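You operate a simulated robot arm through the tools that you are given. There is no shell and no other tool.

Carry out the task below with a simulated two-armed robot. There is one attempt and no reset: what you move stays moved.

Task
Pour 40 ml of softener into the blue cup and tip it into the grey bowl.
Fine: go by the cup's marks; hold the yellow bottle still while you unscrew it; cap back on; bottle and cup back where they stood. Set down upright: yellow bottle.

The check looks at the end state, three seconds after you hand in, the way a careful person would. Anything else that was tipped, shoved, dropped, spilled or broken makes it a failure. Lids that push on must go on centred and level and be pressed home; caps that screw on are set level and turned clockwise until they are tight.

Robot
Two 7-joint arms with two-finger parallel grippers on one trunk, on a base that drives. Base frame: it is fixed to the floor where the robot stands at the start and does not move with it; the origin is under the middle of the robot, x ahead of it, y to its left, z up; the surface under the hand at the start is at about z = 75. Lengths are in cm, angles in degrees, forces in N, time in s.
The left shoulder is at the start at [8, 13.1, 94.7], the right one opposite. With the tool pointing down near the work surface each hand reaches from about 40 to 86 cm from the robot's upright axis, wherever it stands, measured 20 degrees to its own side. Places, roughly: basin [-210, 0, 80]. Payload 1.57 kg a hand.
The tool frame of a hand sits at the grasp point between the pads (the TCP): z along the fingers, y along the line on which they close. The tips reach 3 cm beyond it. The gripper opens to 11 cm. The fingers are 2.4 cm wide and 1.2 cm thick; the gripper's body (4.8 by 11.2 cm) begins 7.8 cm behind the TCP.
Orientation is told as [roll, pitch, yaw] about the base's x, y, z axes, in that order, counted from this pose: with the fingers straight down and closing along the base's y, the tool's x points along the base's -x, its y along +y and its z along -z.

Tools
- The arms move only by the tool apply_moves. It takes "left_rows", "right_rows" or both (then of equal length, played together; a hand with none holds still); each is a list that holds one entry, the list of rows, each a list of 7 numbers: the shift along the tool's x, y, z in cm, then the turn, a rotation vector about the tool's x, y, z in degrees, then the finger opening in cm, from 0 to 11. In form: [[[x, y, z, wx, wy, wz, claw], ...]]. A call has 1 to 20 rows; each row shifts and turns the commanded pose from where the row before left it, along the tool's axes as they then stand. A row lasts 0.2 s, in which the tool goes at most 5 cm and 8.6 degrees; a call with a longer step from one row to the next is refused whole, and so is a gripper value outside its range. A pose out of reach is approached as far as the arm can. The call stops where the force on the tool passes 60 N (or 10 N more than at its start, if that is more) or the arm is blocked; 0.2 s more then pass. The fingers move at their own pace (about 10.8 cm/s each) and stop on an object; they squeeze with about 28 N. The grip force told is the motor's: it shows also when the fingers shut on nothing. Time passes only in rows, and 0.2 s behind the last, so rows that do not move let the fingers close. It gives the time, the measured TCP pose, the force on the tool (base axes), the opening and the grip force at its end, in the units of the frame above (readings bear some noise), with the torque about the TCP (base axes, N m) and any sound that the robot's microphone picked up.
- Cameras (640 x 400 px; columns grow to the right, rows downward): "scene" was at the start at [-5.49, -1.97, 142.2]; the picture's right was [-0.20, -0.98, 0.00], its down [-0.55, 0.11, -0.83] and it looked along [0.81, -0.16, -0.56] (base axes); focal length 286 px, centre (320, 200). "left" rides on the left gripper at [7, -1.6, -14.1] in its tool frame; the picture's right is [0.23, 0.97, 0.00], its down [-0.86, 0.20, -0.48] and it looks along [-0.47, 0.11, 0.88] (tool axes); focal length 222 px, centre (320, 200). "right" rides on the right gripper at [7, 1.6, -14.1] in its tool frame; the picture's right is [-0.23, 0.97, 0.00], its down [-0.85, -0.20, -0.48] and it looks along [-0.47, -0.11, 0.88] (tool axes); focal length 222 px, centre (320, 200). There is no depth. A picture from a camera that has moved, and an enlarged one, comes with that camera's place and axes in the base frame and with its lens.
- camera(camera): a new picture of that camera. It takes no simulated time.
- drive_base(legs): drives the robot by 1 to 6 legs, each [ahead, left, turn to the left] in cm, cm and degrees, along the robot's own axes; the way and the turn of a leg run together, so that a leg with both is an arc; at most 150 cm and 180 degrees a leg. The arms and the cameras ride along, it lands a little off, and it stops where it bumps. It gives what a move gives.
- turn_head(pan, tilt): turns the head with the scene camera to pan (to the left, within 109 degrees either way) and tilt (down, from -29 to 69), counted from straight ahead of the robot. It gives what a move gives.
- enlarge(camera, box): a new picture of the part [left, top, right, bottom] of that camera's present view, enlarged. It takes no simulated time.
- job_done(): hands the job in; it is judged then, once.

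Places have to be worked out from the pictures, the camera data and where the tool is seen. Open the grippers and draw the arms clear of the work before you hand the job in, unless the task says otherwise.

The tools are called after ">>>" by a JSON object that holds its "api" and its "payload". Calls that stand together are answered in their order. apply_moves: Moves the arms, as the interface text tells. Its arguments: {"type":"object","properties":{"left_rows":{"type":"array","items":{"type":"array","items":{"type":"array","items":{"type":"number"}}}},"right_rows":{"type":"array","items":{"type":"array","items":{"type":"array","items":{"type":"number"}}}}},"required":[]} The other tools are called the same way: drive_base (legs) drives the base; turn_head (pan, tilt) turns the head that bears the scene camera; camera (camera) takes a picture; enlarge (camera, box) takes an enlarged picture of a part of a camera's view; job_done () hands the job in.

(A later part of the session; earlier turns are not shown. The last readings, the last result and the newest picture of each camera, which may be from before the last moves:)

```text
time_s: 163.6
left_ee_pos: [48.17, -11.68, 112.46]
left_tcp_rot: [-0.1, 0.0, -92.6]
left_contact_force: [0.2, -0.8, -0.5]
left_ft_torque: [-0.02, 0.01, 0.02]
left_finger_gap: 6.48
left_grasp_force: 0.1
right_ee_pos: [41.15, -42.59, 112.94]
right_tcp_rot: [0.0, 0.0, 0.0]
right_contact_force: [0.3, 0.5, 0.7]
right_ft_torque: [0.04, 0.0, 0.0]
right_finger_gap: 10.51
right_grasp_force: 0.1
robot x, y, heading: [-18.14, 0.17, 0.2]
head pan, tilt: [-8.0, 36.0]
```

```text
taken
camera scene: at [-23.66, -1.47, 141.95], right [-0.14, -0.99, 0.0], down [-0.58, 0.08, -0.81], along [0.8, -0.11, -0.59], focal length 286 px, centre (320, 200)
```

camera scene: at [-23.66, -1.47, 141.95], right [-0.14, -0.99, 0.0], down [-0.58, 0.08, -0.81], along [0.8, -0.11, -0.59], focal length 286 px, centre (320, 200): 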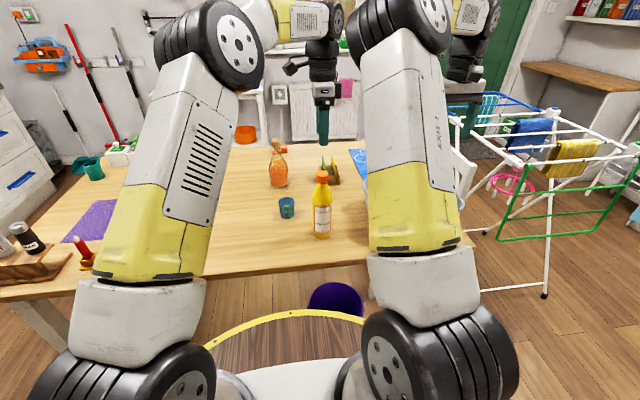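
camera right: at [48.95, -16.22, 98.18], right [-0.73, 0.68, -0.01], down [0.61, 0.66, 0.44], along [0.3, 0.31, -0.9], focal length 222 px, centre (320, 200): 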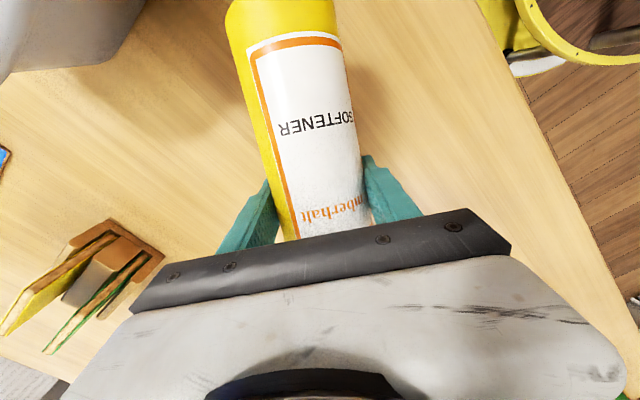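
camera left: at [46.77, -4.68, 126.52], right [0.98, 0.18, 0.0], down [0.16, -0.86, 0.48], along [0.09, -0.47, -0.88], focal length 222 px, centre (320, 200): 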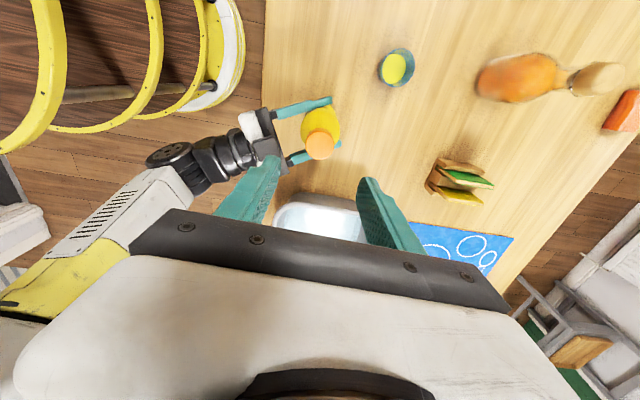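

Right arm is neutral. I move it further out to the right, then drive the base 25 cm to the right so the left arm can comfortably serve both the cup and the bowl.

>>> {"api": "apply_moves", "payload": {"right_rows": [[[0, -3.5, 0, 0, 0, 0, 10.5], [0, -3.5, 0, 0, 0, 0, 10.5], [0, -3.5, 0, 0, 0, 0, 10.5]]]}}

>>> {"api": "drive_base", "payload": {"legs": [[0, -25, 0]]}}

>>> {"api": "turn_head", "payload": {"pan": 4, "tilt": 38}}

>>> {"api": "camera", "payload": {"camera": "scene"}}

```text
time_s: 164.4
left_ee_pos: [48.13, -11.68, 112.33]
left_tcp_rot: [-0.1, 0.0, -92.7]
left_contact_force: [-0.1, 0.8, -0.2]
left_ft_torque: [-0.04, -0.01, -0.01]
left_finger_gap: 6.51
left_grasp_force: 0.0
right_ee_pos: [41.33, -52.97, 112.99]
right_tcp_rot: [0.1, 0.0, 0.2]
right_contact_force: [0.0, 1.0, -0.3]
right_ft_torque: [-0.07, -0.01, -0.03]
right_finger_gap: 10.5
right_grasp_force: 0.0
robot x, y, heading: [-17.93, -0.02, 0.1]
head pan, tilt: [-8.0, 36.0]
```

```text
time_s: 166.2
left_ee_pos: [48.06, -36.59, 112.23]
left_tcp_rot: [0.0, -0.1, -93.0]
left_contact_force: [-0.8, 1.1, -0.8]
left_ft_torque: [0.02, -0.03, -0.04]
left_finger_gap: 6.5
left_grasp_force: 0.1
right_ee_pos: [41.01, -78.05, 112.85]
right_tcp_rot: [0.2, 0.0, 0.0]
right_contact_force: [0.0, -0.8, 0.3]
right_ft_torque: [0.03, 0.01, -0.01]
right_finger_gap: 10.51
right_grasp_force: 0.0
robot x, y, heading: [-18.1, -24.61, -0.4]
head pan, tilt: [-8.0, 36.0]
```

```text
time_s: 166.9
left_ee_pos: [48.03, -36.7, 112.34]
left_tcp_rot: [0.0, 0.0, -93.0]
left_contact_force: [-0.6, 0.0, -0.8]
left_ft_torque: [-0.01, 0.0, 0.01]
left_finger_gap: 6.53
left_grasp_force: 0.1
right_ee_pos: [40.97, -78.04, 112.76]
right_tcp_rot: [0.1, 0.0, 0.0]
right_contact_force: [-0.9, 0.3, -1.1]
right_ft_torque: [0.0, -0.02, 0.0]
right_finger_gap: 10.49
right_grasp_force: 0.0
robot x, y, heading: [-18.06, -24.48, -0.0]
head pan, tilt: [4.0, 38.0]
```

```text
taken
camera scene: at [-23.7, -24.26, 141.65], right [0.07, -1.0, 0.0], down [-0.61, -0.04, -0.79], along [0.79, 0.05, -0.62], focal length 286 px, centre (320, 200)
```

scene: 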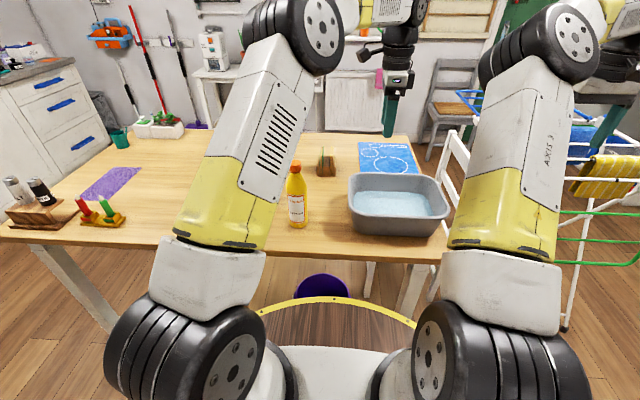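

The bowl is now right in front. I turn the left hand to yaw 0 and carry it over the cup at a safe height, open.

>>> {"api": "apply_moves", "payload": {"left_rows": [[[0, 0, 0, 0, 0, -8.45, 10], [0, 0, 0, 0, 0, -8.45, 10], [0, 0, 0, 0, 0, -8.45, 10], [0, 0, 0, 0, 0, -8.45, 10], [0, 0, 0, 0, 0, -8.45, 10], [0, 0, 0, 0, 0, -8.45, 10], [0, 0, 0, 0, 0, -8.45, 10], [0, 0, 0, 0, 0, -8.45, 10], [0, 0, 0, 0, 0, -8.45, 10], [0, 0, 0, 0, 0, -8.45, 10], [0, 0, 0, 0, 0, -8.45, 10]]]}}

>>> {"api": "apply_moves", "payload": {"left_rows": [[[-1.367, 4.017, 0.511, 0, 0, 0, 10], [-1.367, 4.017, 0.511, 0, 0, 0, 10], [-1.367, 4.017, 0.511, 0, 0, 0, 10], [-1.367, 4.017, 0.511, 0, 0, 0, 10], [-1.367, 4.017, 0.511, 0, 0, 0, 10], [-1.367, 4.017, 0.511, 0, 0, 0, 10], [-1.367, 4.017, 0.511, 0, 0, 0, 10], [-1.367, 4.017, 0.511, 0, 0, 0, 10], [-1.367, 4.017, 0.511, 0, 0, 0, 10]]]}}

>>> {"api": "camera", "payload": {"camera": "left"}}

>>> {"api": "camera", "payload": {"camera": "scene"}}

```text
time_s: 169.3
left_ee_pos: [48.09, -36.65, 112.39]
left_tcp_rot: [0.0, 0.0, 0.2]
left_contact_force: [0.1, 1.0, -0.2]
left_ft_torque: [-0.02, -0.01, 0.02]
left_finger_gap: 9.99
left_grasp_force: 0.0
right_ee_pos: [40.99, -77.91, 113.0]
right_tcp_rot: [0.2, 0.0, -0.2]
right_contact_force: [0.6, -0.3, 0.4]
right_ft_torque: [-0.01, 0.0, -0.01]
right_finger_gap: 10.53
right_grasp_force: 0.1
robot x, y, heading: [-18.34, -24.73, -0.4]
head pan, tilt: [4.0, 38.0]
```

```text
time_s: 171.3
left_ee_pos: [59.92, -0.76, 107.81]
left_tcp_rot: [0.0, -0.1, 0.1]
left_contact_force: [-1.4, 0.0, 1.4]
left_ft_torque: [0.03, -0.09, -0.01]
left_finger_gap: 9.98
left_grasp_force: 0.1
left hand out of reach, approached as far as the arm can: row 9
right_ee_pos: [40.78, -78.1, 113.06]
right_tcp_rot: [0.0, 0.0, -0.2]
right_contact_force: [-1.2, -0.9, 0.8]
right_ft_torque: [0.08, -0.19, -0.03]
right_finger_gap: 10.5
right_grasp_force: 0.1
robot x, y, heading: [-17.81, -24.68, -0.1]
head pan, tilt: [4.0, 38.0]
```

```text
taken
camera left: at [52.93, -2.39, 121.95], right [-0.23, 0.97, 0.0], down [0.85, 0.2, 0.48], along [0.47, 0.11, -0.88], focal length 222 px, centre (320, 200)
```

left: 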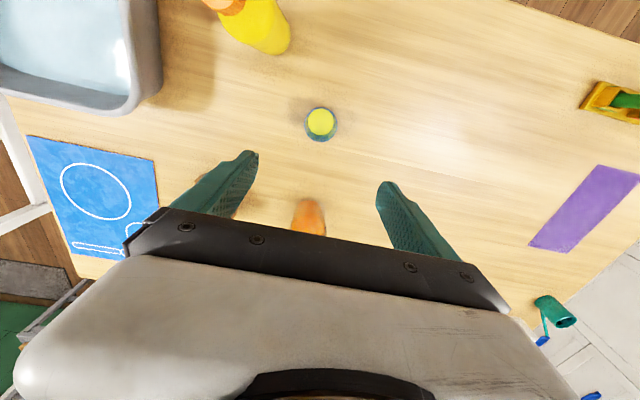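

```text
taken
camera scene: at [-23.88, -24.27, 141.64], right [0.07, -1.0, 0.0], down [-0.61, -0.04, -0.79], along [0.79, 0.05, -0.61], focal length 286 px, centre (320, 200)
```

scene: 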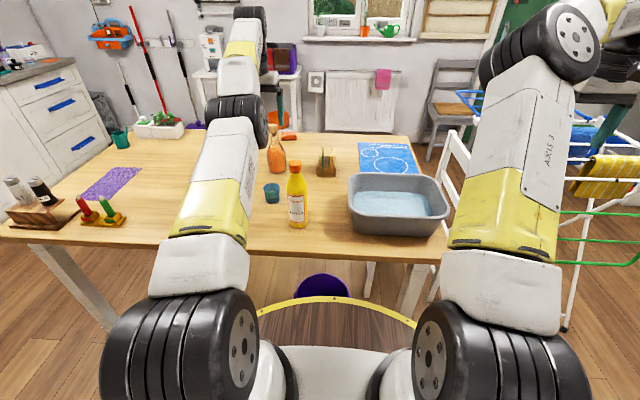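

The cup is below the hand within 0.3 cm. I centre on it and descend to just above the rim for a final check.

>>> {"api": "apply_moves", "payload": {"left_rows": [[[-0.1, 0.1, 4, 0, 0, 0, 10], [-0.1, 0, 4, 0, 0, 0, 10], [-0.1, 0, 4, 0, 0, 0, 10], [0, 0, 4, 0, 0, 0, 10], [0, 0, 3, 0, 0, 0, 10], [0, 0, 0, 0, 0, 0, 10]]]}}

>>> {"api": "camera", "payload": {"camera": "left"}}

>>> {"api": "camera", "payload": {"camera": "scene"}}

```text
time_s: 172.7
left_ee_pos: [63.4, -0.36, 89.04]
left_tcp_rot: [0.0, 0.1, -0.1]
left_contact_force: [-0.2, -0.2, -0.4]
left_ft_torque: [0.02, -0.03, -0.02]
left_finger_gap: 9.99
left_grasp_force: 0.1
left hand out of reach, approached as far as the arm can: row 1, 2, 3, 4
right_ee_pos: [41.08, -77.96, 112.96]
right_tcp_rot: [0.1, 0.0, -0.1]
right_contact_force: [0.0, 0.2, 0.7]
right_ft_torque: [0.0, 0.01, -0.01]
right_finger_gap: 10.52
right_grasp_force: 0.1
robot x, y, heading: [-18.52, -24.78, 0.0]
head pan, tilt: [4.0, 38.0]
```

```text
taken
camera left: at [56.37, -1.94, 103.19], right [-0.23, 0.97, 0.0], down [0.86, 0.2, 0.48], along [0.46, 0.11, -0.88], focal length 222 px, centre (320, 200)
```

left: 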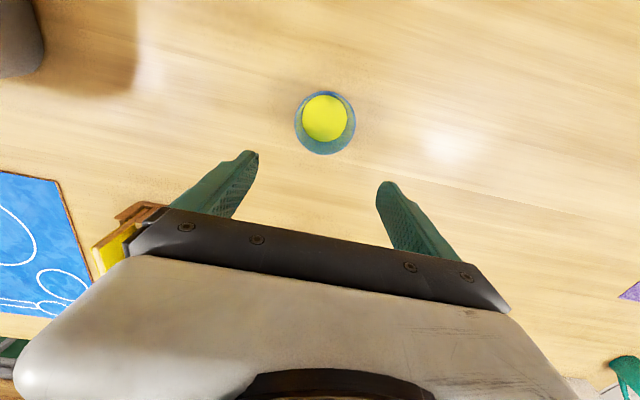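

```text
taken
camera scene: at [-23.69, -24.24, 141.65], right [0.07, -1.0, 0.0], down [-0.61, -0.04, -0.79], along [0.79, 0.05, -0.62], focal length 286 px, centre (320, 200)
```

scene: 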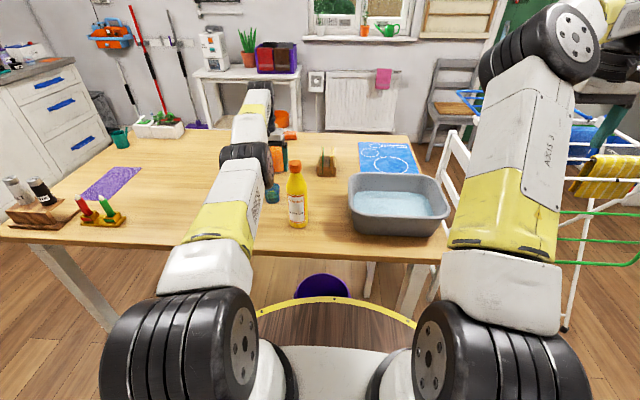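

The arm reached its extent up high and drifted to x≈63; it can reach better lower down. I correct back over the cup (−3.2 cm in x) and check before going down.

>>> {"api": "apply_moves", "payload": {"left_rows": [[[1.6, -0.1, 0, 0, 0, 0, 10], [1.6, -0.1, 0, 0, 0, 0, 10], [0, 0, 0, 0, 0, 0, 10]]]}}

>>> {"api": "enlarge", "payload": {"camera": "left", "box": [240, 80, 420, 220]}}

```text
time_s: 173.5
left_ee_pos: [63.32, -0.09, 89.16]
left_tcp_rot: [0.0, 0.1, 0.0]
left_contact_force: [0.3, 0.5, 0.7]
left_ft_torque: [0.03, -0.01, 0.03]
left_finger_gap: 9.98
left_grasp_force: 0.1
left hand out of reach, approached as far as the arm can: row 1, 2
right_ee_pos: [41.11, -78.06, 112.75]
right_tcp_rot: [0.1, 0.0, -0.2]
right_contact_force: [-0.1, -0.1, 0.6]
right_ft_torque: [-0.02, 0.01, -0.01]
right_finger_gap: 10.5
right_grasp_force: 0.1
robot x, y, heading: [-18.13, -24.93, 0.1]
head pan, tilt: [4.0, 38.0]
```

```text
2.86 times, centred on (330, 150) of left
camera zoom: at [56.33, -1.7, 103.35], right [-0.23, 0.97, 0.0], down [0.86, 0.2, 0.48], along [0.46, 0.11, -0.88], focal length 635 px, centre (291, 343)
```

zoom: 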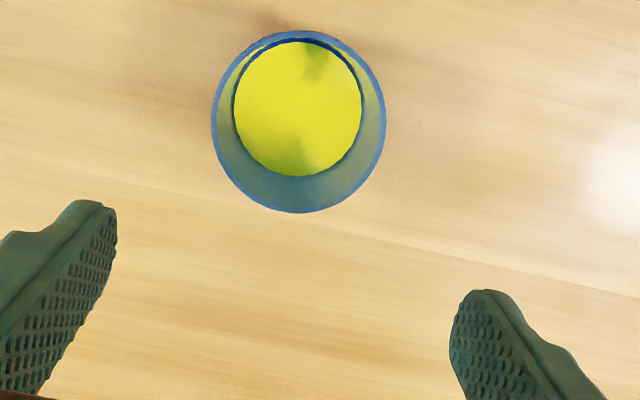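

The arm is at its straight-elbow singularity, so quick inward moves fail. I try leaving it with very small inward steps.

>>> {"api": "apply_moves", "payload": {"left_rows": [[[0.05, 0, 0, 0, 0, 0, 10], [0.05, 0, 0, 0, 0, 0, 10], [0.1, 0, 0, 0, 0, 0, 10], [0.1, 0, 0, 0, 0, 0, 10], [0.1, 0, 0, 0, 0, 0, 10], [0.2, 0, 0, 0, 0, 0, 10], [0.2, 0, 0, 0, 0, 0, 10], [0.2, 0, 0, 0, 0, 0, 10], [0.3, 0, 0, 0, 0, 0, 10], [0.3, 0, 0, 0, 0, 0, 10], [0.3, 0, 0, 0, 0, 0, 10]]]}}

>>> {"api": "camera", "payload": {"camera": "scene"}}

```text
time_s: 175.9
left_ee_pos: [63.41, 0.03, 89.15]
left_tcp_rot: [0.0, 0.2, 0.0]
left_contact_force: [-0.1, -0.3, -0.3]
left_ft_torque: [0.01, -0.03, 0.0]
left_finger_gap: 10.04
left_grasp_force: 0.0
left hand out of reach, approached as far as the arm can: row 4, 6, 8, 10, 11
right_ee_pos: [41.02, -78.04, 112.79]
right_tcp_rot: [0.1, 0.0, -0.1]
right_contact_force: [0.0, 0.0, 0.3]
right_ft_torque: [-0.01, -0.01, -0.02]
right_finger_gap: 10.51
right_grasp_force: 0.1
robot x, y, heading: [-18.08, -24.61, -0.3]
head pan, tilt: [4.0, 38.0]
```

```text
taken
camera scene: at [-23.69, -24.24, 141.65], right [0.07, -1.0, 0.0], down [-0.61, -0.04, -0.79], along [0.79, 0.05, -0.62], focal length 286 px, centre (320, 200)
```

scene: 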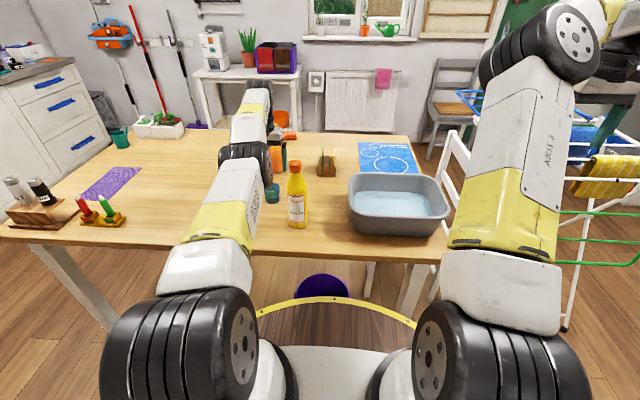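

Inward moves stay blocked, so I'll swing up along the arm's arc instead (up and slightly inward), which bends the elbow naturally.

>>> {"api": "apply_moves", "payload": {"left_rows": [[[0.5, 0, -2, 0, 0, 0, 10], [0.6, 0, -2, 0, 0, 0, 10], [0.7, 0, -2, 0, 0, 0, 10], [0.8, 0, -2, 0, 0, 0, 10], [0.9, 0, -2, 0, 0, 0, 10], [1, 0, -2, 0, 0, 0, 10], [1.1, 0, -2, 0, 0, 0, 10], [1.2, 0, -2, 0, 0, 0, 10], [1.3, 0, -2, 0, 0, 0, 10], [1.4, 0, -2, 0, 0, 0, 10]]]}}

>>> {"api": "camera", "payload": {"camera": "scene"}}

```text
time_s: 178.1
left_ee_pos: [58.89, 0.62, 110.41]
left_tcp_rot: [-0.1, 0.2, 0.1]
left_contact_force: [-0.4, 0.1, 0.2]
left_ft_torque: [0.01, 0.03, 0.01]
left_finger_gap: 10.0
left_grasp_force: 0.1
left hand out of reach, approached as far as the arm can: row 1, 2, 3, 4, 6, 7, 8, 9, 10
right_ee_pos: [40.9, -78.11, 112.91]
right_tcp_rot: [0.1, 0.0, 0.0]
right_contact_force: [0.3, 0.0, -0.2]
right_ft_torque: [-0.02, 0.0, -0.01]
right_finger_gap: 10.53
right_grasp_force: 0.0
robot x, y, heading: [-17.87, -24.7, 0.0]
head pan, tilt: [4.0, 38.0]
```

```text
taken
camera scene: at [-23.68, -24.24, 141.65], right [0.07, -1.0, 0.0], down [-0.61, -0.04, -0.79], along [0.79, 0.05, -0.62], focal length 286 px, centre (320, 200)
```

scene: 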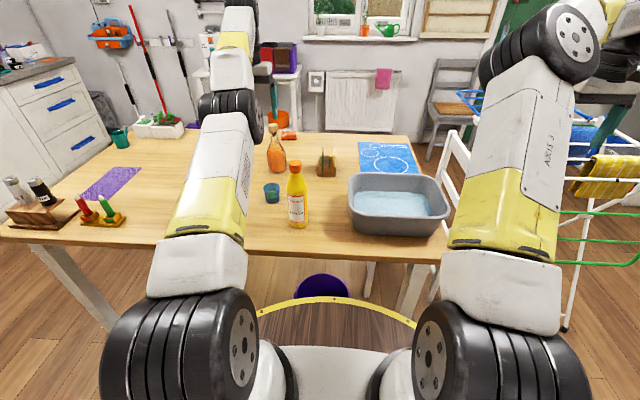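

It moved along the arc. I now go inward and to the right, where it came from, so the elbow can bend again.

>>> {"api": "apply_moves", "payload": {"left_rows": [[[0.8, -3, -0.5, 0, 0, 0, 10], [1, -3, -0.5, 0, 0, 0, 10], [1.2, -3, 0, 0, 0, 0, 10], [1.4, -3, 0, 0, 0, 0, 10], [1.6, -3, 0, 0, 0, 0, 10], [1.8, -3, 0, 0, 0, 0, 10], [2, -3, 0, 0, 0, 0, 10]]]}}

>>> {"api": "camera", "payload": {"camera": "scene"}}

```text
time_s: 179.7
left_ee_pos: [56.71, -20.82, 114.82]
left_tcp_rot: [0.0, 0.2, 0.1]
left_contact_force: [0.2, 0.6, 0.4]
left_ft_torque: [-0.02, -0.01, 0.01]
left_finger_gap: 9.99
left_grasp_force: 0.1
left hand out of reach, approached as far as the arm can: row 1, 2, 3, 4, 5, 6, 7
right_ee_pos: [41.08, -77.97, 112.93]
right_tcp_rot: [0.1, 0.0, -0.1]
right_contact_force: [-0.1, -0.1, 0.4]
right_ft_torque: [-0.02, 0.03, 0.02]
right_finger_gap: 10.54
right_grasp_force: 0.0
robot x, y, heading: [-18.44, -24.41, 0.1]
head pan, tilt: [4.0, 38.0]
```

```text
taken
camera scene: at [-23.69, -24.22, 141.65], right [0.07, -1.0, 0.0], down [-0.61, -0.04, -0.79], along [0.79, 0.05, -0.62], focal length 286 px, centre (320, 200)
```

scene: 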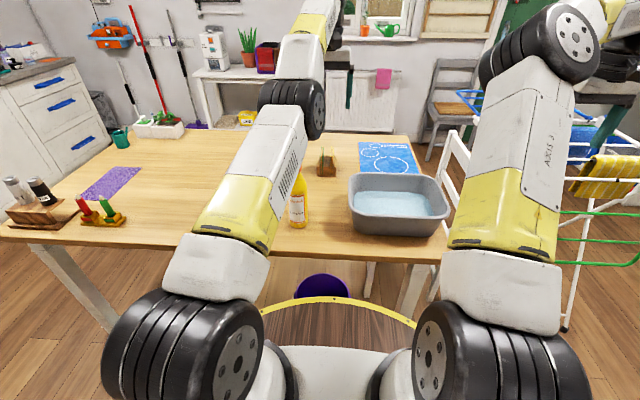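

The elbow isn't fully straight, so another joint limit (likely wrist roll at yaw 0) is binding. I test by turning the yaw to about −48° and then moving inward.

>>> {"api": "apply_moves", "payload": {"left_rows": [[[0, 0, 0, 0, 0, 8, 10], [0, 0, 0, 0, 0, 8, 10], [0, 0, 0, 0, 0, 8, 10], [0, 0, 0, 0, 0, 8, 10], [0, 0, 0, 0, 0, 8, 10], [0, 0, 0, 0, 0, 8, 10]]]}}

>>> {"api": "apply_moves", "payload": {"left_rows": [[[1.34, -1.49, 0, 0, 0, 0, 10], [1.34, -1.49, 0, 0, 0, 0, 10], [1.34, -1.49, 0, 0, 0, 0, 10]]]}}

```text
time_s: 181.1
left_ee_pos: [56.92, -20.59, 114.52]
left_tcp_rot: [0.0, 0.0, -48.2]
left_contact_force: [0.7, 0.3, 0.0]
left_ft_torque: [0.01, 0.0, 0.05]
left_finger_gap: 10.02
left_grasp_force: 0.2
right_ee_pos: [41.08, -77.95, 112.88]
right_tcp_rot: [0.1, 0.0, -0.1]
right_contact_force: [0.9, -0.8, -0.5]
right_ft_torque: [0.0, 0.01, 0.03]
right_finger_gap: 10.5
right_grasp_force: 0.1
robot x, y, heading: [-17.81, -24.77, 0.0]
head pan, tilt: [4.0, 38.0]
```

```text
time_s: 181.9
left_ee_pos: [55.99, -21.31, 116.5]
left_tcp_rot: [0.0, 0.1, -48.0]
left_contact_force: [-0.9, -0.3, 0.1]
left_ft_torque: [-0.03, -0.01, 0.0]
left_finger_gap: 9.99
left_grasp_force: 0.1
left hand out of reach, approached as far as the arm can: row 1, 2, 3
right_ee_pos: [40.99, -77.93, 112.9]
right_tcp_rot: [0.0, 0.0, -0.1]
right_contact_force: [0.3, 0.1, 0.2]
right_ft_torque: [-0.01, 0.0, -0.01]
right_finger_gap: 10.5
right_grasp_force: 0.0
robot x, y, heading: [-18.26, -24.28, -0.2]
head pan, tilt: [4.0, 38.0]
```

I'll look closely at the left arm's posture to see which joint is at its limit.

>>> {"api": "turn_head", "payload": {"pan": 8, "tilt": 15}}

>>> {"api": "camera", "payload": {"camera": "scene"}}

>>> {"api": "camera", "payload": {"camera": "right"}}

```text
time_s: 182.8
left_ee_pos: [55.85, -21.37, 116.27]
left_tcp_rot: [0.0, 0.1, -48.0]
left_contact_force: [-0.4, 0.6, 0.6]
left_ft_torque: [0.0, 0.01, -0.04]
left_finger_gap: 10.03
left_grasp_force: 0.1
right_ee_pos: [40.89, -77.86, 112.92]
right_tcp_rot: [0.1, 0.0, -0.1]
right_contact_force: [-0.2, 0.1, -1.2]
right_ft_torque: [0.01, 0.0, -0.01]
right_finger_gap: 10.53
right_grasp_force: 0.0
robot x, y, heading: [-18.33, -24.87, -0.3]
head pan, tilt: [8.0, 15.0]
```

```text
taken
camera scene: at [-23.05, -23.55, 145.29], right [0.14, -0.99, 0.0], down [-0.26, -0.04, -0.97], along [0.96, 0.13, -0.26], focal length 286 px, centre (320, 200)
```

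scene: 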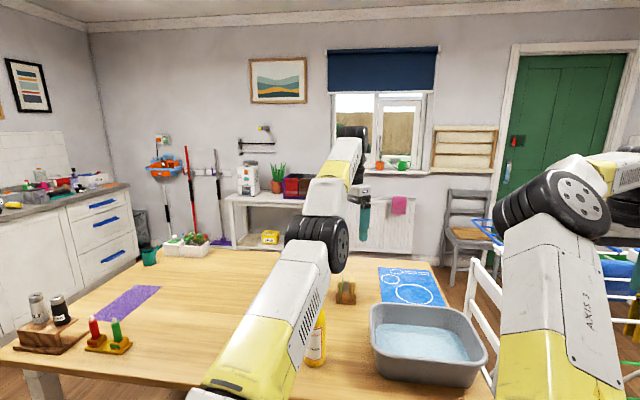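

```text
taken
camera right: at [34.12, -76.49, 127.08], right [0.23, 0.97, 0.0], down [0.85, -0.2, 0.48], along [0.47, -0.11, -0.88], focal length 222 px, centre (320, 200)
```

right: 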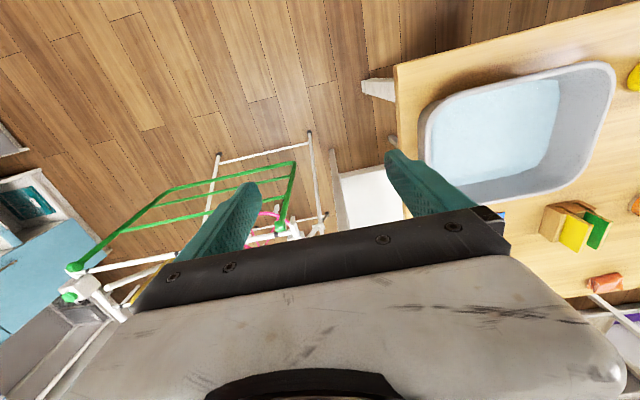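

The arm looks almost straight toward the wrist. I command larger steps exactly along the line back to the shoulder to force the elbow to bend.

>>> {"api": "apply_moves", "payload": {"left_rows": [[[3.2, -2.63, 2.59, 0, 0, 0, 10], [3.2, -2.63, 2.59, 0, 0, 0, 10]]]}}

```text
time_s: 183.4
left_ee_pos: [56.11, -21.46, 116.05]
left_tcp_rot: [0.0, 0.1, -48.0]
left_contact_force: [0.6, -0.4, -0.7]
left_ft_torque: [-0.05, 0.01, 0.0]
left_finger_gap: 10.02
left_grasp_force: 0.0
left hand out of reach, approached as far as the arm can: row 1, 2
right_ee_pos: [40.97, -77.94, 112.97]
right_tcp_rot: [0.1, 0.1, -0.1]
right_contact_force: [0.2, -0.5, -0.5]
right_ft_torque: [-0.01, -0.01, -0.04]
right_finger_gap: 10.49
right_grasp_force: 0.1
robot x, y, heading: [-18.04, -24.67, -0.2]
head pan, tilt: [8.0, 15.0]
```

Still locked. I sweep the arm downward along its reach sphere over the bowl area (free space), which should flex the elbow, then try inward again.

>>> {"api": "apply_moves", "payload": {"left_rows": [[[-1.63, 0.014, 2.1, 0, 0, 0, 10], [-1.61, -0.157, 2.1, 0, 0, 0, 10], [-1.48, -0.149, 2.1, 0, 0, 0, 10], [-1.42, -0.216, 2.1, 0, 0, 0, 10], [-1.41, -0.372, 2.1, 0, 0, 0, 10], [-1.29, -0.357, 2.1, 0, 0, 0, 10], [-1.23, -0.431, 2.1, 0, 0, 0, 10], [-1.23, -0.573, 2.1, 0, 0, 0, 10], [-1.16, -0.506, 2.1, 0, 0, 0, 10], [-1.1, -0.721, 2.1, 0, 0, 0, 10]]]}}

>>> {"api": "camera", "payload": {"camera": "scene"}}

```text
time_s: 185.6
left_ee_pos: [59.7, -33.31, 94.06]
left_tcp_rot: [0.0, 0.0, -48.1]
left_contact_force: [0.2, 0.3, -0.1]
left_ft_torque: [0.04, 0.02, 0.01]
left_finger_gap: 10.01
left_grasp_force: 0.1
left hand out of reach, approached as far as the arm can: row 2, 4, 5, 6, 7, 9
right_ee_pos: [40.98, -77.97, 112.83]
right_tcp_rot: [0.2, 0.1, -0.1]
right_contact_force: [0.3, 0.1, -0.3]
right_ft_torque: [-0.01, -0.07, 0.02]
right_finger_gap: 10.5
right_grasp_force: 0.1
robot x, y, heading: [-17.72, -24.34, -0.2]
head pan, tilt: [8.0, 15.0]
```

```text
taken
camera scene: at [-23.07, -23.54, 145.3], right [0.14, -0.99, 0.0], down [-0.26, -0.04, -0.97], along [0.96, 0.13, -0.26], focal length 286 px, centre (320, 200)
```

scene: 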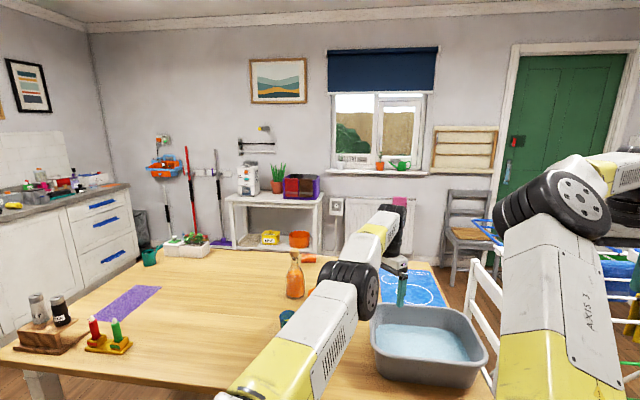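

I test a small inward step from this new posture.

>>> {"api": "apply_moves", "payload": {"left_rows": [[[0.43, -0.25, 0.08, 0, 0, 0, 10], [0.43, -0.25, 0.08, 0, 0, 0, 10], [0.85, -0.5, 0.15, 0, 0, 0, 10], [0.85, -0.5, 0.15, 0, 0, 0, 10]]]}}

```text
time_s: 186.6
left_ee_pos: [59.64, -33.25, 93.93]
left_tcp_rot: [0.0, 0.0, -48.1]
left_contact_force: [0.4, -0.2, 0.0]
left_ft_torque: [0.0, 0.01, 0.0]
left_finger_gap: 10.02
left_grasp_force: 0.1
left hand out of reach, approached as far as the arm can: row 2, 3, 4
right_ee_pos: [41.05, -77.97, 112.83]
right_tcp_rot: [0.0, -0.1, -0.2]
right_contact_force: [1.2, -0.3, 0.8]
right_ft_torque: [-0.02, -0.01, 0.0]
right_finger_gap: 10.5
right_grasp_force: 0.2
robot x, y, heading: [-18.27, -25.03, -0.2]
head pan, tilt: [8.0, 15.0]
```

I try a long series of tiny inward steps to let the elbow bend gradually.

>>> {"api": "apply_moves", "payload": {"left_rows": [[[0.25, -0.15, 0.05, 0, 0, 0, 10], [0.0, 0.0, 0, 0, 0, 0, 10], [0.1, -0.06, 0.02, 0, 0, 0, 10], [0, 0, 0, 0, 0, 0, 10], [0.1, -0.06, 0.02, 0, 0, 0, 10], [0, 0, 0, 0, 0, 0, 10], [0.1, -0.06, 0.02, 0, 0, 0, 10], [0, 0, 0, 0, 0, 0, 10], [0.1, -0.06, 0.02, 0, 0, 0, 10], [0, 0, 0, 0, 0, 0, 10], [0.1, -0.06, 0.02, 0, 0, 0, 10], [0, 0, 0, 0, 0, 0, 10], [0.1, -0.06, 0.02, 0, 0, 0, 10], [0, 0, 0, 0, 0, 0, 10], [0.1, -0.06, 0.02, 0, 0, 0, 10], [0, 0, 0, 0, 0, 0, 10], [0.1, -0.06, 0.02, 0, 0, 0, 10], [0, 0, 0, 0, 0, 0, 10], [0.1, -0.06, 0.02, 0, 0, 0, 10], [0, 0, 0, 0, 0, 0, 10]]]}}

```text
time_s: 190.8
left_ee_pos: [59.41, -33.17, 94.05]
left_tcp_rot: [0.0, 0.1, -48.0]
left_contact_force: [-1.1, 0.0, 0.0]
left_ft_torque: [-0.02, 0.0, 0.0]
left_finger_gap: 10.0
left_grasp_force: 0.1
left hand out of reach, approached as far as the arm can: row 1, 5, 11, 19
right_ee_pos: [41.0, -78.1, 112.78]
right_tcp_rot: [0.1, -0.1, -0.1]
right_contact_force: [-0.6, 0.6, 0.3]
right_ft_torque: [0.02, 0.0, 0.02]
right_finger_gap: 10.51
right_grasp_force: 0.0
robot x, y, heading: [-18.4, -24.83, 0.1]
head pan, tilt: [8.0, 15.0]
```

There's a hint of progress. I continue with tiny inward steps.

>>> {"api": "apply_moves", "payload": {"left_rows": [[[0.06, -0.035, 0.01, 0, 0, 0, 10], [0.06, -0.035, 0.01, 0, 0, 0, 10], [0.06, -0.035, 0.01, 0, 0, 0, 10], [0.06, -0.035, 0.01, 0, 0, 0, 10], [0.06, -0.035, 0.01, 0, 0, 0, 10], [0.06, -0.035, 0.01, 0, 0, 0, 10], [0.06, -0.035, 0.01, 0, 0, 0, 10], [0.06, -0.035, 0.01, 0, 0, 0, 10], [0.06, -0.035, 0.01, 0, 0, 0, 10], [0.06, -0.035, 0.01, 0, 0, 0, 10], [0.06, -0.035, 0.01, 0, 0, 0, 10], [0.06, -0.035, 0.01, 0, 0, 0, 10], [0.06, -0.035, 0.01, 0, 0, 0, 10], [0.06, -0.035, 0.01, 0, 0, 0, 10], [0.06, -0.035, 0.01, 0, 0, 0, 10], [0.06, -0.035, 0.01, 0, 0, 0, 10], [0.06, -0.035, 0.01, 0, 0, 0, 10], [0.06, -0.035, 0.01, 0, 0, 0, 10], [0.06, -0.035, 0.01, 0, 0, 0, 10], [0.06, -0.035, 0.01, 0, 0, 0, 10]]]}}

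```text
time_s: 195.0
left_ee_pos: [59.38, -33.45, 94.06]
left_tcp_rot: [-0.1, 0.2, -48.0]
left_contact_force: [-0.9, 0.2, 0.0]
left_ft_torque: [-0.03, 0.04, 0.01]
left_finger_gap: 10.0
left_grasp_force: 0.1
left hand out of reach, approached as far as the arm can: row 5, 10, 14, 18
right_ee_pos: [41.06, -78.06, 112.76]
right_tcp_rot: [0.2, 0.0, -0.1]
right_contact_force: [-0.2, -1.1, -1.2]
right_ft_torque: [-0.01, 0.0, -0.01]
right_finger_gap: 10.51
right_grasp_force: 0.2
robot x, y, heading: [-18.38, -24.97, -0.1]
head pan, tilt: [8.0, 15.0]
```

Inward is still hard-blocked, as if the elbow joint is pinned at its limit. I try a sideways sweep to the left along the reach sphere, then inward.

>>> {"api": "apply_moves", "payload": {"left_rows": [[[1.22, 1.756, 0, 0, 0, 0, 10], [1.22, 1.756, 0, 0, 0, 0, 10], [1.22, 1.756, 0, 0, 0, 0, 10], [1.22, 1.756, 0, 0, 0, 0, 10], [0, 0, 0, 0, 0, 0, 10], [0.85, -0.5, 0.15, 0, 0, 0, 10], [0.85, -0.5, 0.15, 0, 0, 0, 10], [0.85, -0.5, 0.15, 0, 0, 0, 10]]]}}

```text
time_s: 196.8
left_ee_pos: [61.66, -25.11, 94.14]
left_tcp_rot: [-0.1, 0.0, -48.0]
left_contact_force: [0.2, 0.7, 0.6]
left_ft_torque: [-0.01, 0.02, -0.02]
left_finger_gap: 9.99
left_grasp_force: 0.0
left hand out of reach, approached as far as the arm can: row 3, 6, 7, 8
right_ee_pos: [40.87, -77.97, 112.96]
right_tcp_rot: [0.1, 0.1, 0.0]
right_contact_force: [0.7, 0.2, 1.2]
right_ft_torque: [0.01, 0.01, 0.01]
right_finger_gap: 10.51
right_grasp_force: 0.0
robot x, y, heading: [-17.87, -24.28, -0.2]
head pan, tilt: [8.0, 15.0]
```

I test whether the wrist bend is what's limiting: pitch the hand −15° and then try inward.

>>> {"api": "apply_moves", "payload": {"left_rows": [[[0, 0, 0, 0, -5, 0, 10], [0, 0, 0, 0, -5, 0, 10], [0, 0, 0, 0, -5, 0, 10], [0, 0, 0, 0, 0, 0, 10]]]}}

>>> {"api": "apply_moves", "payload": {"left_rows": [[[0.85, -0.5, 0, 0, 0, 0, 10], [0.85, -0.5, 0, 0, 0, 0, 10], [0.85, -0.5, 0, 0, 0, 0, 10]]]}}

```text
time_s: 197.8
left_ee_pos: [66.7, -26.14, 94.76]
left_tcp_rot: [0.0, -15.0, -48.0]
left_contact_force: [-0.1, -0.1, 0.0]
left_ft_torque: [-0.03, -0.02, 0.02]
left_finger_gap: 9.99
left_grasp_force: 0.0
left hand out of reach, approached as far as the arm can: row 1, 2, 3
right_ee_pos: [41.03, -77.88, 112.81]
right_tcp_rot: [0.0, 0.0, -0.2]
right_contact_force: [0.2, -0.4, -0.6]
right_ft_torque: [-0.04, -0.01, 0.0]
right_finger_gap: 10.51
right_grasp_force: 0.0
robot x, y, heading: [-18.1, -24.91, -0.0]
head pan, tilt: [8.0, 15.0]
```

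```text
time_s: 198.6
left_ee_pos: [66.66, -26.19, 94.78]
left_tcp_rot: [-0.1, -14.9, -48.0]
left_contact_force: [-1.2, 1.0, -0.7]
left_ft_torque: [0.0, -0.02, 0.04]
left_finger_gap: 10.0
left_grasp_force: 0.0
left hand out of reach, approached as far as the arm can: row 1, 2, 3
right_ee_pos: [40.95, -78.04, 112.86]
right_tcp_rot: [0.1, -0.1, -0.1]
right_contact_force: [-0.4, 0.4, -0.7]
right_ft_torque: [0.0, -0.01, 0.01]
right_finger_gap: 10.52
right_grasp_force: 0.0
robot x, y, heading: [-17.92, -24.71, 0.2]
head pan, tilt: [8.0, 15.0]
```

Still pinned with the arm straight. I sweep upward along the sphere exactly (no inward demand), then try gentle inward steps at the top.

>>> {"api": "apply_moves", "payload": {"left_rows": [[[-0.374, -0.223, -2.437, 0, 0, 0, 10], [-0.309, -0.274, -2.433, 0, 0, 0, 10], [-0.247, -0.325, -2.439, 0, 0, 0, 10], [-0.183, -0.376, -2.435, 0, 0, 0, 10], [-0.125, -0.42, -2.43, 0, 0, 0, 10], [-0.053, -0.477, -2.429, 0, 0, 0, 10], [0.012, -0.528, -2.426, 0, 0, 0, 10], [0.072, -0.573, -2.41, 0, 0, 0, 10], [0.139, -0.624, -2.397, 0, 0, 0, 10], [0.206, -0.675, -2.385, 0, 0, 0, 10], [0.078, -0.057, 0.025, 0, 0, 0, 10], [0.078, -0.057, 0.025, 0, 0, 0, 10], [0.156, -0.114, 0.05, 0, 0, 0, 10], [0.156, -0.114, 0.05, 0, 0, 0, 10], [0.3, -0.22, 0.1, 0, 0, 0, 10], [0.3, -0.22, 0.1, 0, 0, 0, 10]]]}}

>>> {"api": "camera", "payload": {"camera": "scene"}}

```text
time_s: 202.0
left_ee_pos: [59.88, -25.15, 118.27]
left_tcp_rot: [-0.1, -14.9, -47.9]
left_contact_force: [0.1, 0.1, -0.5]
left_ft_torque: [0.03, 0.01, 0.0]
left_finger_gap: 10.01
left_grasp_force: 0.1
left hand out of reach, approached as far as the arm can: row 12, 14, 15, 16
right_ee_pos: [40.98, -77.94, 112.87]
right_tcp_rot: [0.1, 0.0, -0.1]
right_contact_force: [-1.0, -0.6, -0.3]
right_ft_torque: [-0.01, -0.03, 0.01]
right_finger_gap: 10.52
right_grasp_force: 0.0
robot x, y, heading: [-18.15, -24.6, -0.0]
head pan, tilt: [8.0, 15.0]
```

```text
taken
camera scene: at [-23.05, -23.55, 145.3], right [0.14, -0.99, 0.0], down [-0.26, -0.04, -0.97], along [0.96, 0.13, -0.26], focal length 286 px, centre (320, 200)
```

scene: 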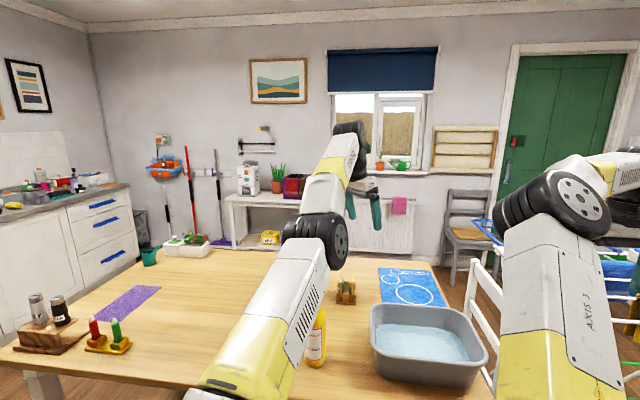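

The sphere model is confirmed. Rotating the hand about its wrist couples directly into the elbow joint, so I turn yaw back toward the arm's plane and swing the hand backward (pitch +) about the wrist.

>>> {"api": "apply_moves", "payload": {"left_rows": [[[0, 0, 0, 0, 0, -8, 10], [0, 0, 0, 0, 0, -8, 10], [0, 0, 0, 0, 0, -8, 10], [0, 0, 0, 0, 0, -8, 10], [0, 0, 0, 0, 0, -8, 10], [1.743, 0, -0.076, 0, 5, 0, 10], [1.743, 0, -0.076, 0, 5, 0, 10], [1.743, 0, -0.076, 0, 5, 0, 10], [1.743, 0, -0.076, 0, 5, 0, 10], [1.743, 0, -0.076, 0, 5, 0, 10], [1.743, 0, -0.076, 0, 5, 0, 10], [1.743, 0, -0.076, 0, 5, 0, 10], [1.743, 0, -0.076, 0, 5, 0, 10], [1.743, 0, -0.076, 0, 5, 0, 10]]]}}

>>> {"api": "camera", "payload": {"camera": "scene"}}

```text
time_s: 205.0
left_ee_pos: [45.26, -23.01, 118.01]
left_tcp_rot: [-10.3, 20.6, -12.6]
left_contact_force: [-0.9, -0.1, 0.6]
left_ft_torque: [0.03, -0.03, -0.03]
left_finger_gap: 10.0
left_grasp_force: 0.1
left hand out of reach, approached as far as the arm can: row 7, 9, 10, 11, 12, 13, 14
right_ee_pos: [41.01, -77.94, 112.82]
right_tcp_rot: [0.1, 0.0, -0.1]
right_contact_force: [0.4, -0.2, 0.3]
right_ft_torque: [0.03, 0.0, -0.03]
right_finger_gap: 10.52
right_grasp_force: 0.0
robot x, y, heading: [-18.35, -24.85, -0.3]
head pan, tilt: [8.0, 15.0]
```

```text
taken
camera scene: at [-23.05, -23.57, 145.3], right [0.14, -0.99, 0.0], down [-0.26, -0.04, -0.97], along [0.96, 0.13, -0.26], focal length 286 px, centre (320, 200)
```

scene: 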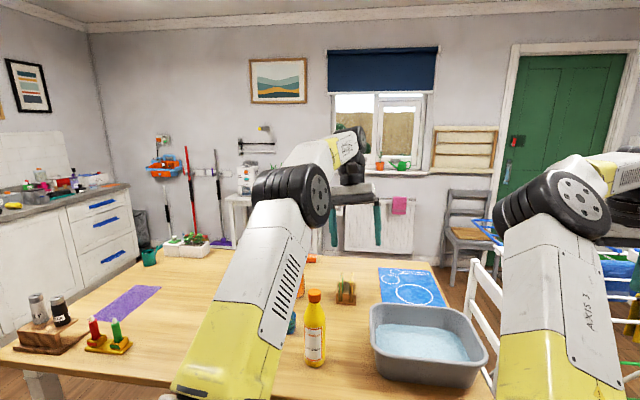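

The elbow has bent and the arm is free again. I level the left hand to point straight down, then drive the base 8 cm forward so the cup and bowl are well within reach.

>>> {"api": "apply_moves", "payload": {"left_rows": [[[0, 0, 0, -1.97, -5.39, -2.645, 10], [0, 0, 0, -1.97, -5.39, -2.645, 10], [0, 0, 0, -1.97, -5.39, -2.645, 10], [0, 0, 0, -1.97, -5.39, -2.645, 10], [0, 0, 0, 0, 0, 0, 10]]]}}

>>> {"api": "drive_base", "payload": {"legs": [[8, 0, 0]]}}

>>> {"api": "turn_head", "payload": {"pan": 6, "tilt": 38}}

>>> {"api": "camera", "payload": {"camera": "scene"}}

>>> {"api": "camera", "payload": {"camera": "left"}}

```text
time_s: 206.2
left_ee_pos: [45.33, -22.93, 117.92]
left_tcp_rot: [0.1, -0.1, 0.0]
left_contact_force: [0.3, 0.4, 0.2]
left_ft_torque: [-0.01, 0.01, -0.01]
left_finger_gap: 9.98
left_grasp_force: 0.1
right_ee_pos: [41.04, -78.02, 112.86]
right_tcp_rot: [0.2, 0.0, -0.2]
right_contact_force: [-0.5, 0.6, 0.4]
right_ft_torque: [0.0, 0.0, -0.01]
right_finger_gap: 10.49
right_grasp_force: 0.0
robot x, y, heading: [-18.41, -24.68, -0.0]
head pan, tilt: [8.0, 15.0]
```

```text
time_s: 207.3
left_ee_pos: [53.29, -22.92, 117.79]
left_tcp_rot: [0.1, 0.0, 0.0]
left_contact_force: [-0.7, 0.2, 0.4]
left_ft_torque: [0.03, 0.02, 0.04]
left_finger_gap: 10.0
left_grasp_force: 0.0
right_ee_pos: [49.03, -77.93, 112.94]
right_tcp_rot: [0.2, 0.0, 0.0]
right_contact_force: [-0.4, -0.6, 0.4]
right_ft_torque: [0.02, -0.02, 0.03]
right_finger_gap: 10.5
right_grasp_force: 0.1
robot x, y, heading: [-9.94, -25.0, 0.0]
head pan, tilt: [8.0, 15.0]
```

```text
time_s: 208.1
left_ee_pos: [53.34, -22.97, 117.78]
left_tcp_rot: [0.1, 0.0, 0.0]
left_contact_force: [0.7, 0.0, 1.4]
left_ft_torque: [0.03, -0.02, -0.04]
left_finger_gap: 9.99
left_grasp_force: 0.0
right_ee_pos: [49.12, -77.97, 112.76]
right_tcp_rot: [0.1, 0.0, -0.1]
right_contact_force: [0.5, 1.1, 0.1]
right_ft_torque: [-0.02, -0.03, -0.05]
right_finger_gap: 10.5
right_grasp_force: 0.1
robot x, y, heading: [-10.01, -24.55, 0.1]
head pan, tilt: [6.0, 38.0]
```

```text
taken
camera scene: at [-15.66, -23.96, 141.65], right [0.1, -0.99, 0.0], down [-0.61, -0.06, -0.79], along [0.78, 0.08, -0.62], focal length 286 px, centre (320, 200)
```

scene: 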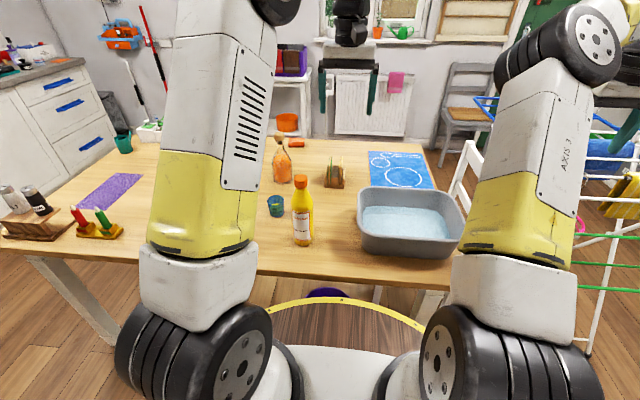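

```text
taken
camera left: at [46.3, -24.61, 131.94], right [-0.23, 0.97, 0.0], down [0.86, 0.2, 0.48], along [0.47, 0.11, -0.88], focal length 222 px, centre (320, 200)
```

left: 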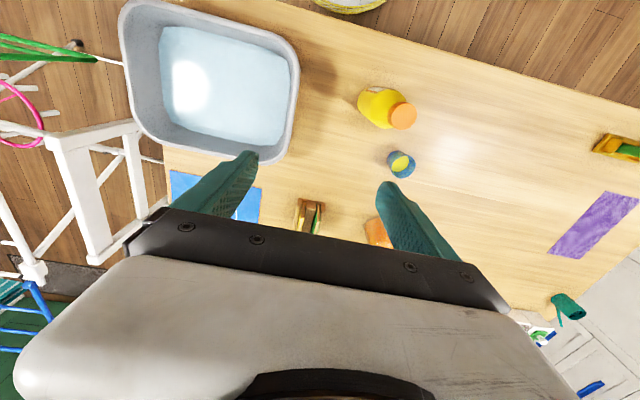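

All objects are in place and the arm is well bent. I move the left hand over the cup.

>>> {"api": "apply_moves", "payload": {"left_rows": [[[-1.15, 3.73, 1.63, 0, 0, 0, 10], [-1.15, 3.73, 1.63, 0, 0, 0, 10], [-1.15, 3.73, 1.63, 0, 0, 0, 10], [-1.15, 3.73, 1.63, 0, 0, 0, 10], [-1.15, 3.73, 1.63, 0, 0, 0, 10], [-1.15, 3.73, 1.63, 0, 0, 0, 10], [0, 0, 4, 0, 0, 0, 10], [0, 0, 4, 0, 0, 0, 10], [0, 0, 4, 0, 0, 0, 10], [0, 0, 4, 0, 0, 0, 10], [0, 0, 2, 0, 0, 0, 10], [0, 0, 0, 0, 0, 0, 10]]]}}

>>> {"api": "camera", "payload": {"camera": "left"}}

>>> {"api": "camera", "payload": {"camera": "scene"}}

```text
time_s: 210.7
left_ee_pos: [60.16, -0.34, 89.93]
left_tcp_rot: [0.0, 0.0, 0.0]
left_contact_force: [-0.2, -0.3, 0.1]
left_ft_torque: [0.0, 0.03, -0.01]
left_finger_gap: 9.99
left_grasp_force: 0.0
right_ee_pos: [49.13, -77.97, 112.92]
right_tcp_rot: [0.1, -0.1, -0.1]
right_contact_force: [0.1, -0.9, 0.2]
right_ft_torque: [-0.01, 0.01, 0.01]
right_finger_gap: 10.51
right_grasp_force: 0.1
robot x, y, heading: [-9.99, -24.7, -0.1]
head pan, tilt: [6.0, 38.0]
```

```text
taken
camera left: at [53.1, -1.97, 104.1], right [-0.23, 0.97, 0.0], down [0.85, 0.2, 0.48], along [0.47, 0.11, -0.88], focal length 222 px, centre (320, 200)
```

left: 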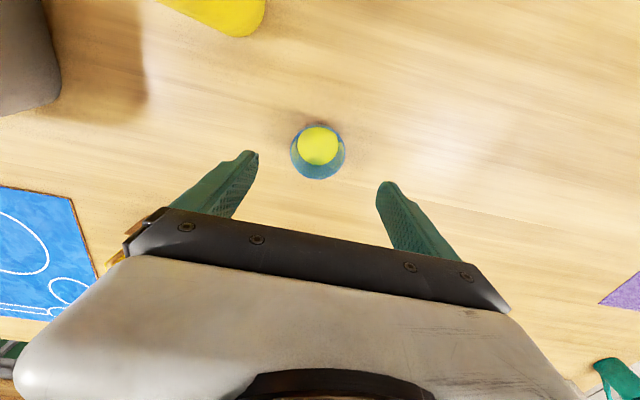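

```text
taken
camera scene: at [-15.66, -23.96, 141.65], right [0.1, -0.99, 0.0], down [-0.61, -0.06, -0.79], along [0.78, 0.08, -0.62], focal length 286 px, centre (320, 200)
```

scene: 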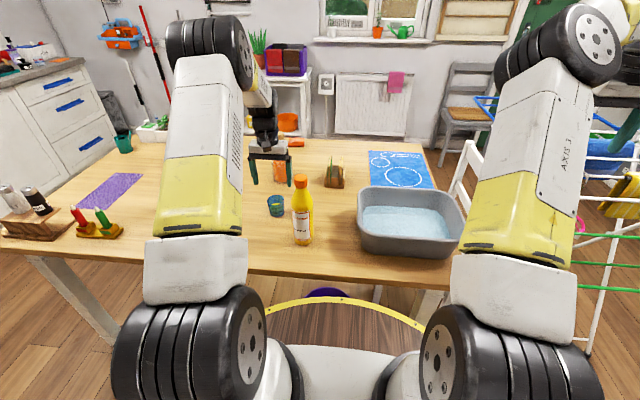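

The cup is centred to within ~0.15 cm. I descend around it to grasp height.

>>> {"api": "apply_moves", "payload": {"left_rows": [[[0.1, -0.13, 3, 0, 0, 0, 10], [0, 0, 3, 0, 0, 0, 10], [0, 0, 3, 0, 0, 0, 10], [0, 0, 1.5, 0, 0, 0, 10], [0, 0, 0, 0, 0, 0, 10]]]}}

>>> {"api": "camera", "payload": {"camera": "left"}}

>>> {"api": "enlarge", "payload": {"camera": "scene", "box": [230, 140, 340, 230]}}

```text
time_s: 211.9
left_ee_pos: [60.11, -0.44, 79.21]
left_tcp_rot: [0.1, 0.0, 0.0]
left_contact_force: [0.2, -0.1, 0.5]
left_ft_torque: [0.01, 0.0, -0.03]
left_finger_gap: 9.97
left_grasp_force: 0.2
right_ee_pos: [49.12, -78.06, 112.86]
right_tcp_rot: [0.1, 0.1, 0.0]
right_contact_force: [-0.6, 0.2, -0.6]
right_ft_torque: [0.01, 0.03, 0.04]
right_finger_gap: 10.51
right_grasp_force: 0.0
robot x, y, heading: [-10.53, -24.94, 0.1]
head pan, tilt: [6.0, 38.0]
```

```text
taken
camera left: at [53.05, -2.03, 93.47], right [-0.23, 0.97, 0.0], down [0.85, 0.2, 0.48], along [0.47, 0.11, -0.88], focal length 222 px, centre (320, 200)
```

left: 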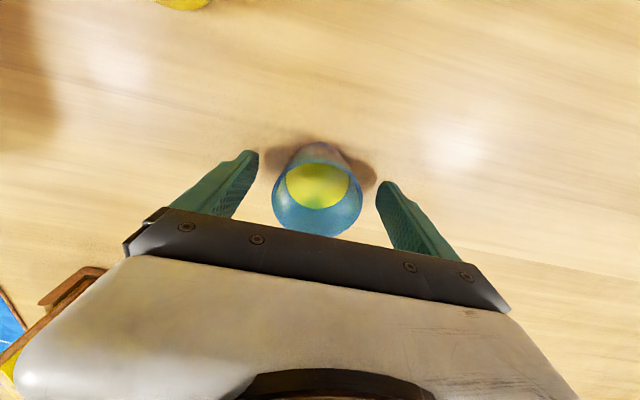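

```text
4.44 times, centred on (285, 185) of scene
camera zoom: at [-15.66, -23.96, 141.65], right [0.1, -0.99, 0.0], down [-0.61, -0.06, -0.79], along [0.78, 0.08, -0.62], focal length 1272 px, centre (476, 267)
```

zoom: 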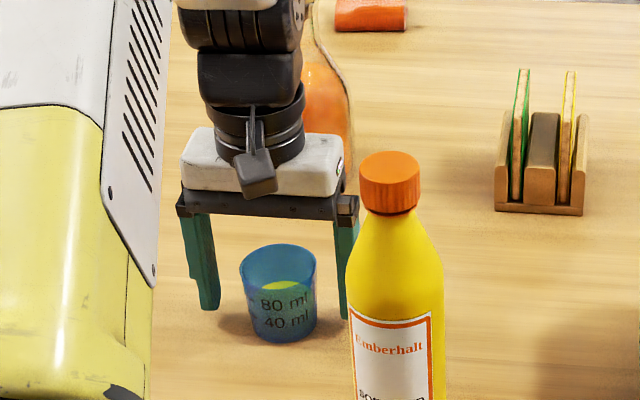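

The cup sits centred between the fingers. I close gently.

>>> {"api": "apply_moves", "payload": {"left_rows": [[[0, 0, 0, 0, 0, 0, 8], [0, 0, 0, 0, 0, 0, 7], [0, 0, 0, 0, 0, 0, 6.2], [0, 0, 0, 0, 0, 0, 5.6], [0, 0, 0, 0, 0, 0, 5], [0, 0, 0, 0, 0, 0, 4.6], [0, 0, 0, 0, 0, 0, 4.6]]]}}

>>> {"api": "camera", "payload": {"camera": "left"}}

>>> {"api": "enlarge", "payload": {"camera": "scene", "box": [230, 140, 340, 230]}}

```text
time_s: 213.5
left_ee_pos: [60.08, -0.43, 79.37]
left_tcp_rot: [0.0, 0.0, 0.0]
left_contact_force: [0.1, -0.1, 0.7]
left_ft_torque: [0.0, 0.02, -0.04]
left_finger_gap: 5.87
left_grasp_force: 28.2
right_ee_pos: [49.04, -77.96, 112.81]
right_tcp_rot: [0.0, 0.0, -0.3]
right_contact_force: [0.6, -0.4, 0.7]
right_ft_torque: [0.02, 0.02, -0.01]
right_finger_gap: 10.55
right_grasp_force: 0.1
robot x, y, heading: [-10.13, -24.79, 0.1]
head pan, tilt: [6.0, 38.0]
```

```text
taken
camera left: at [53.04, -2.04, 93.48], right [-0.23, 0.97, 0.0], down [0.86, 0.2, 0.48], along [0.47, 0.11, -0.88], focal length 222 px, centre (320, 200)
```

left: 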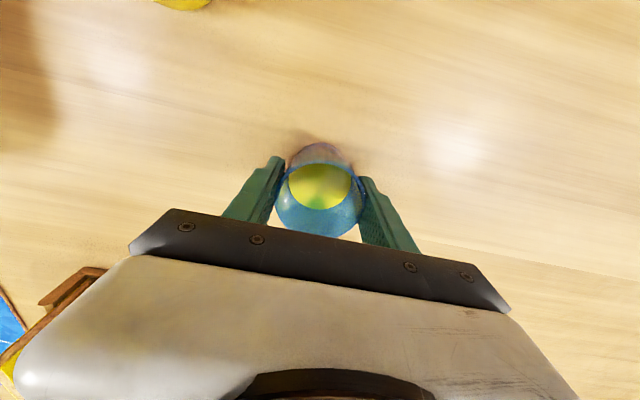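

```text
4.44 times, centred on (285, 185) of scene
camera zoom: at [-15.66, -23.96, 141.65], right [0.1, -0.99, 0.0], down [-0.61, -0.06, -0.79], along [0.78, 0.08, -0.62], focal length 1272 px, centre (476, 267)
```

zoom: 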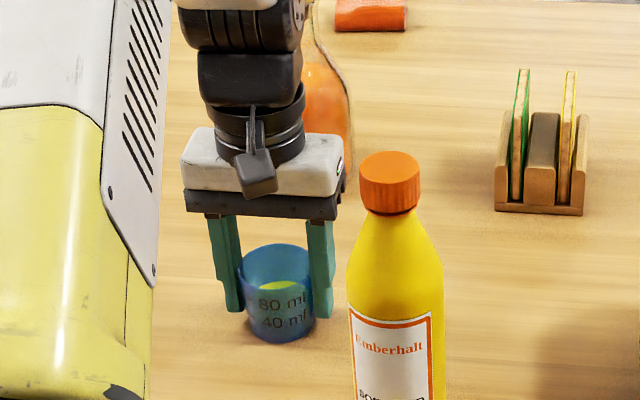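

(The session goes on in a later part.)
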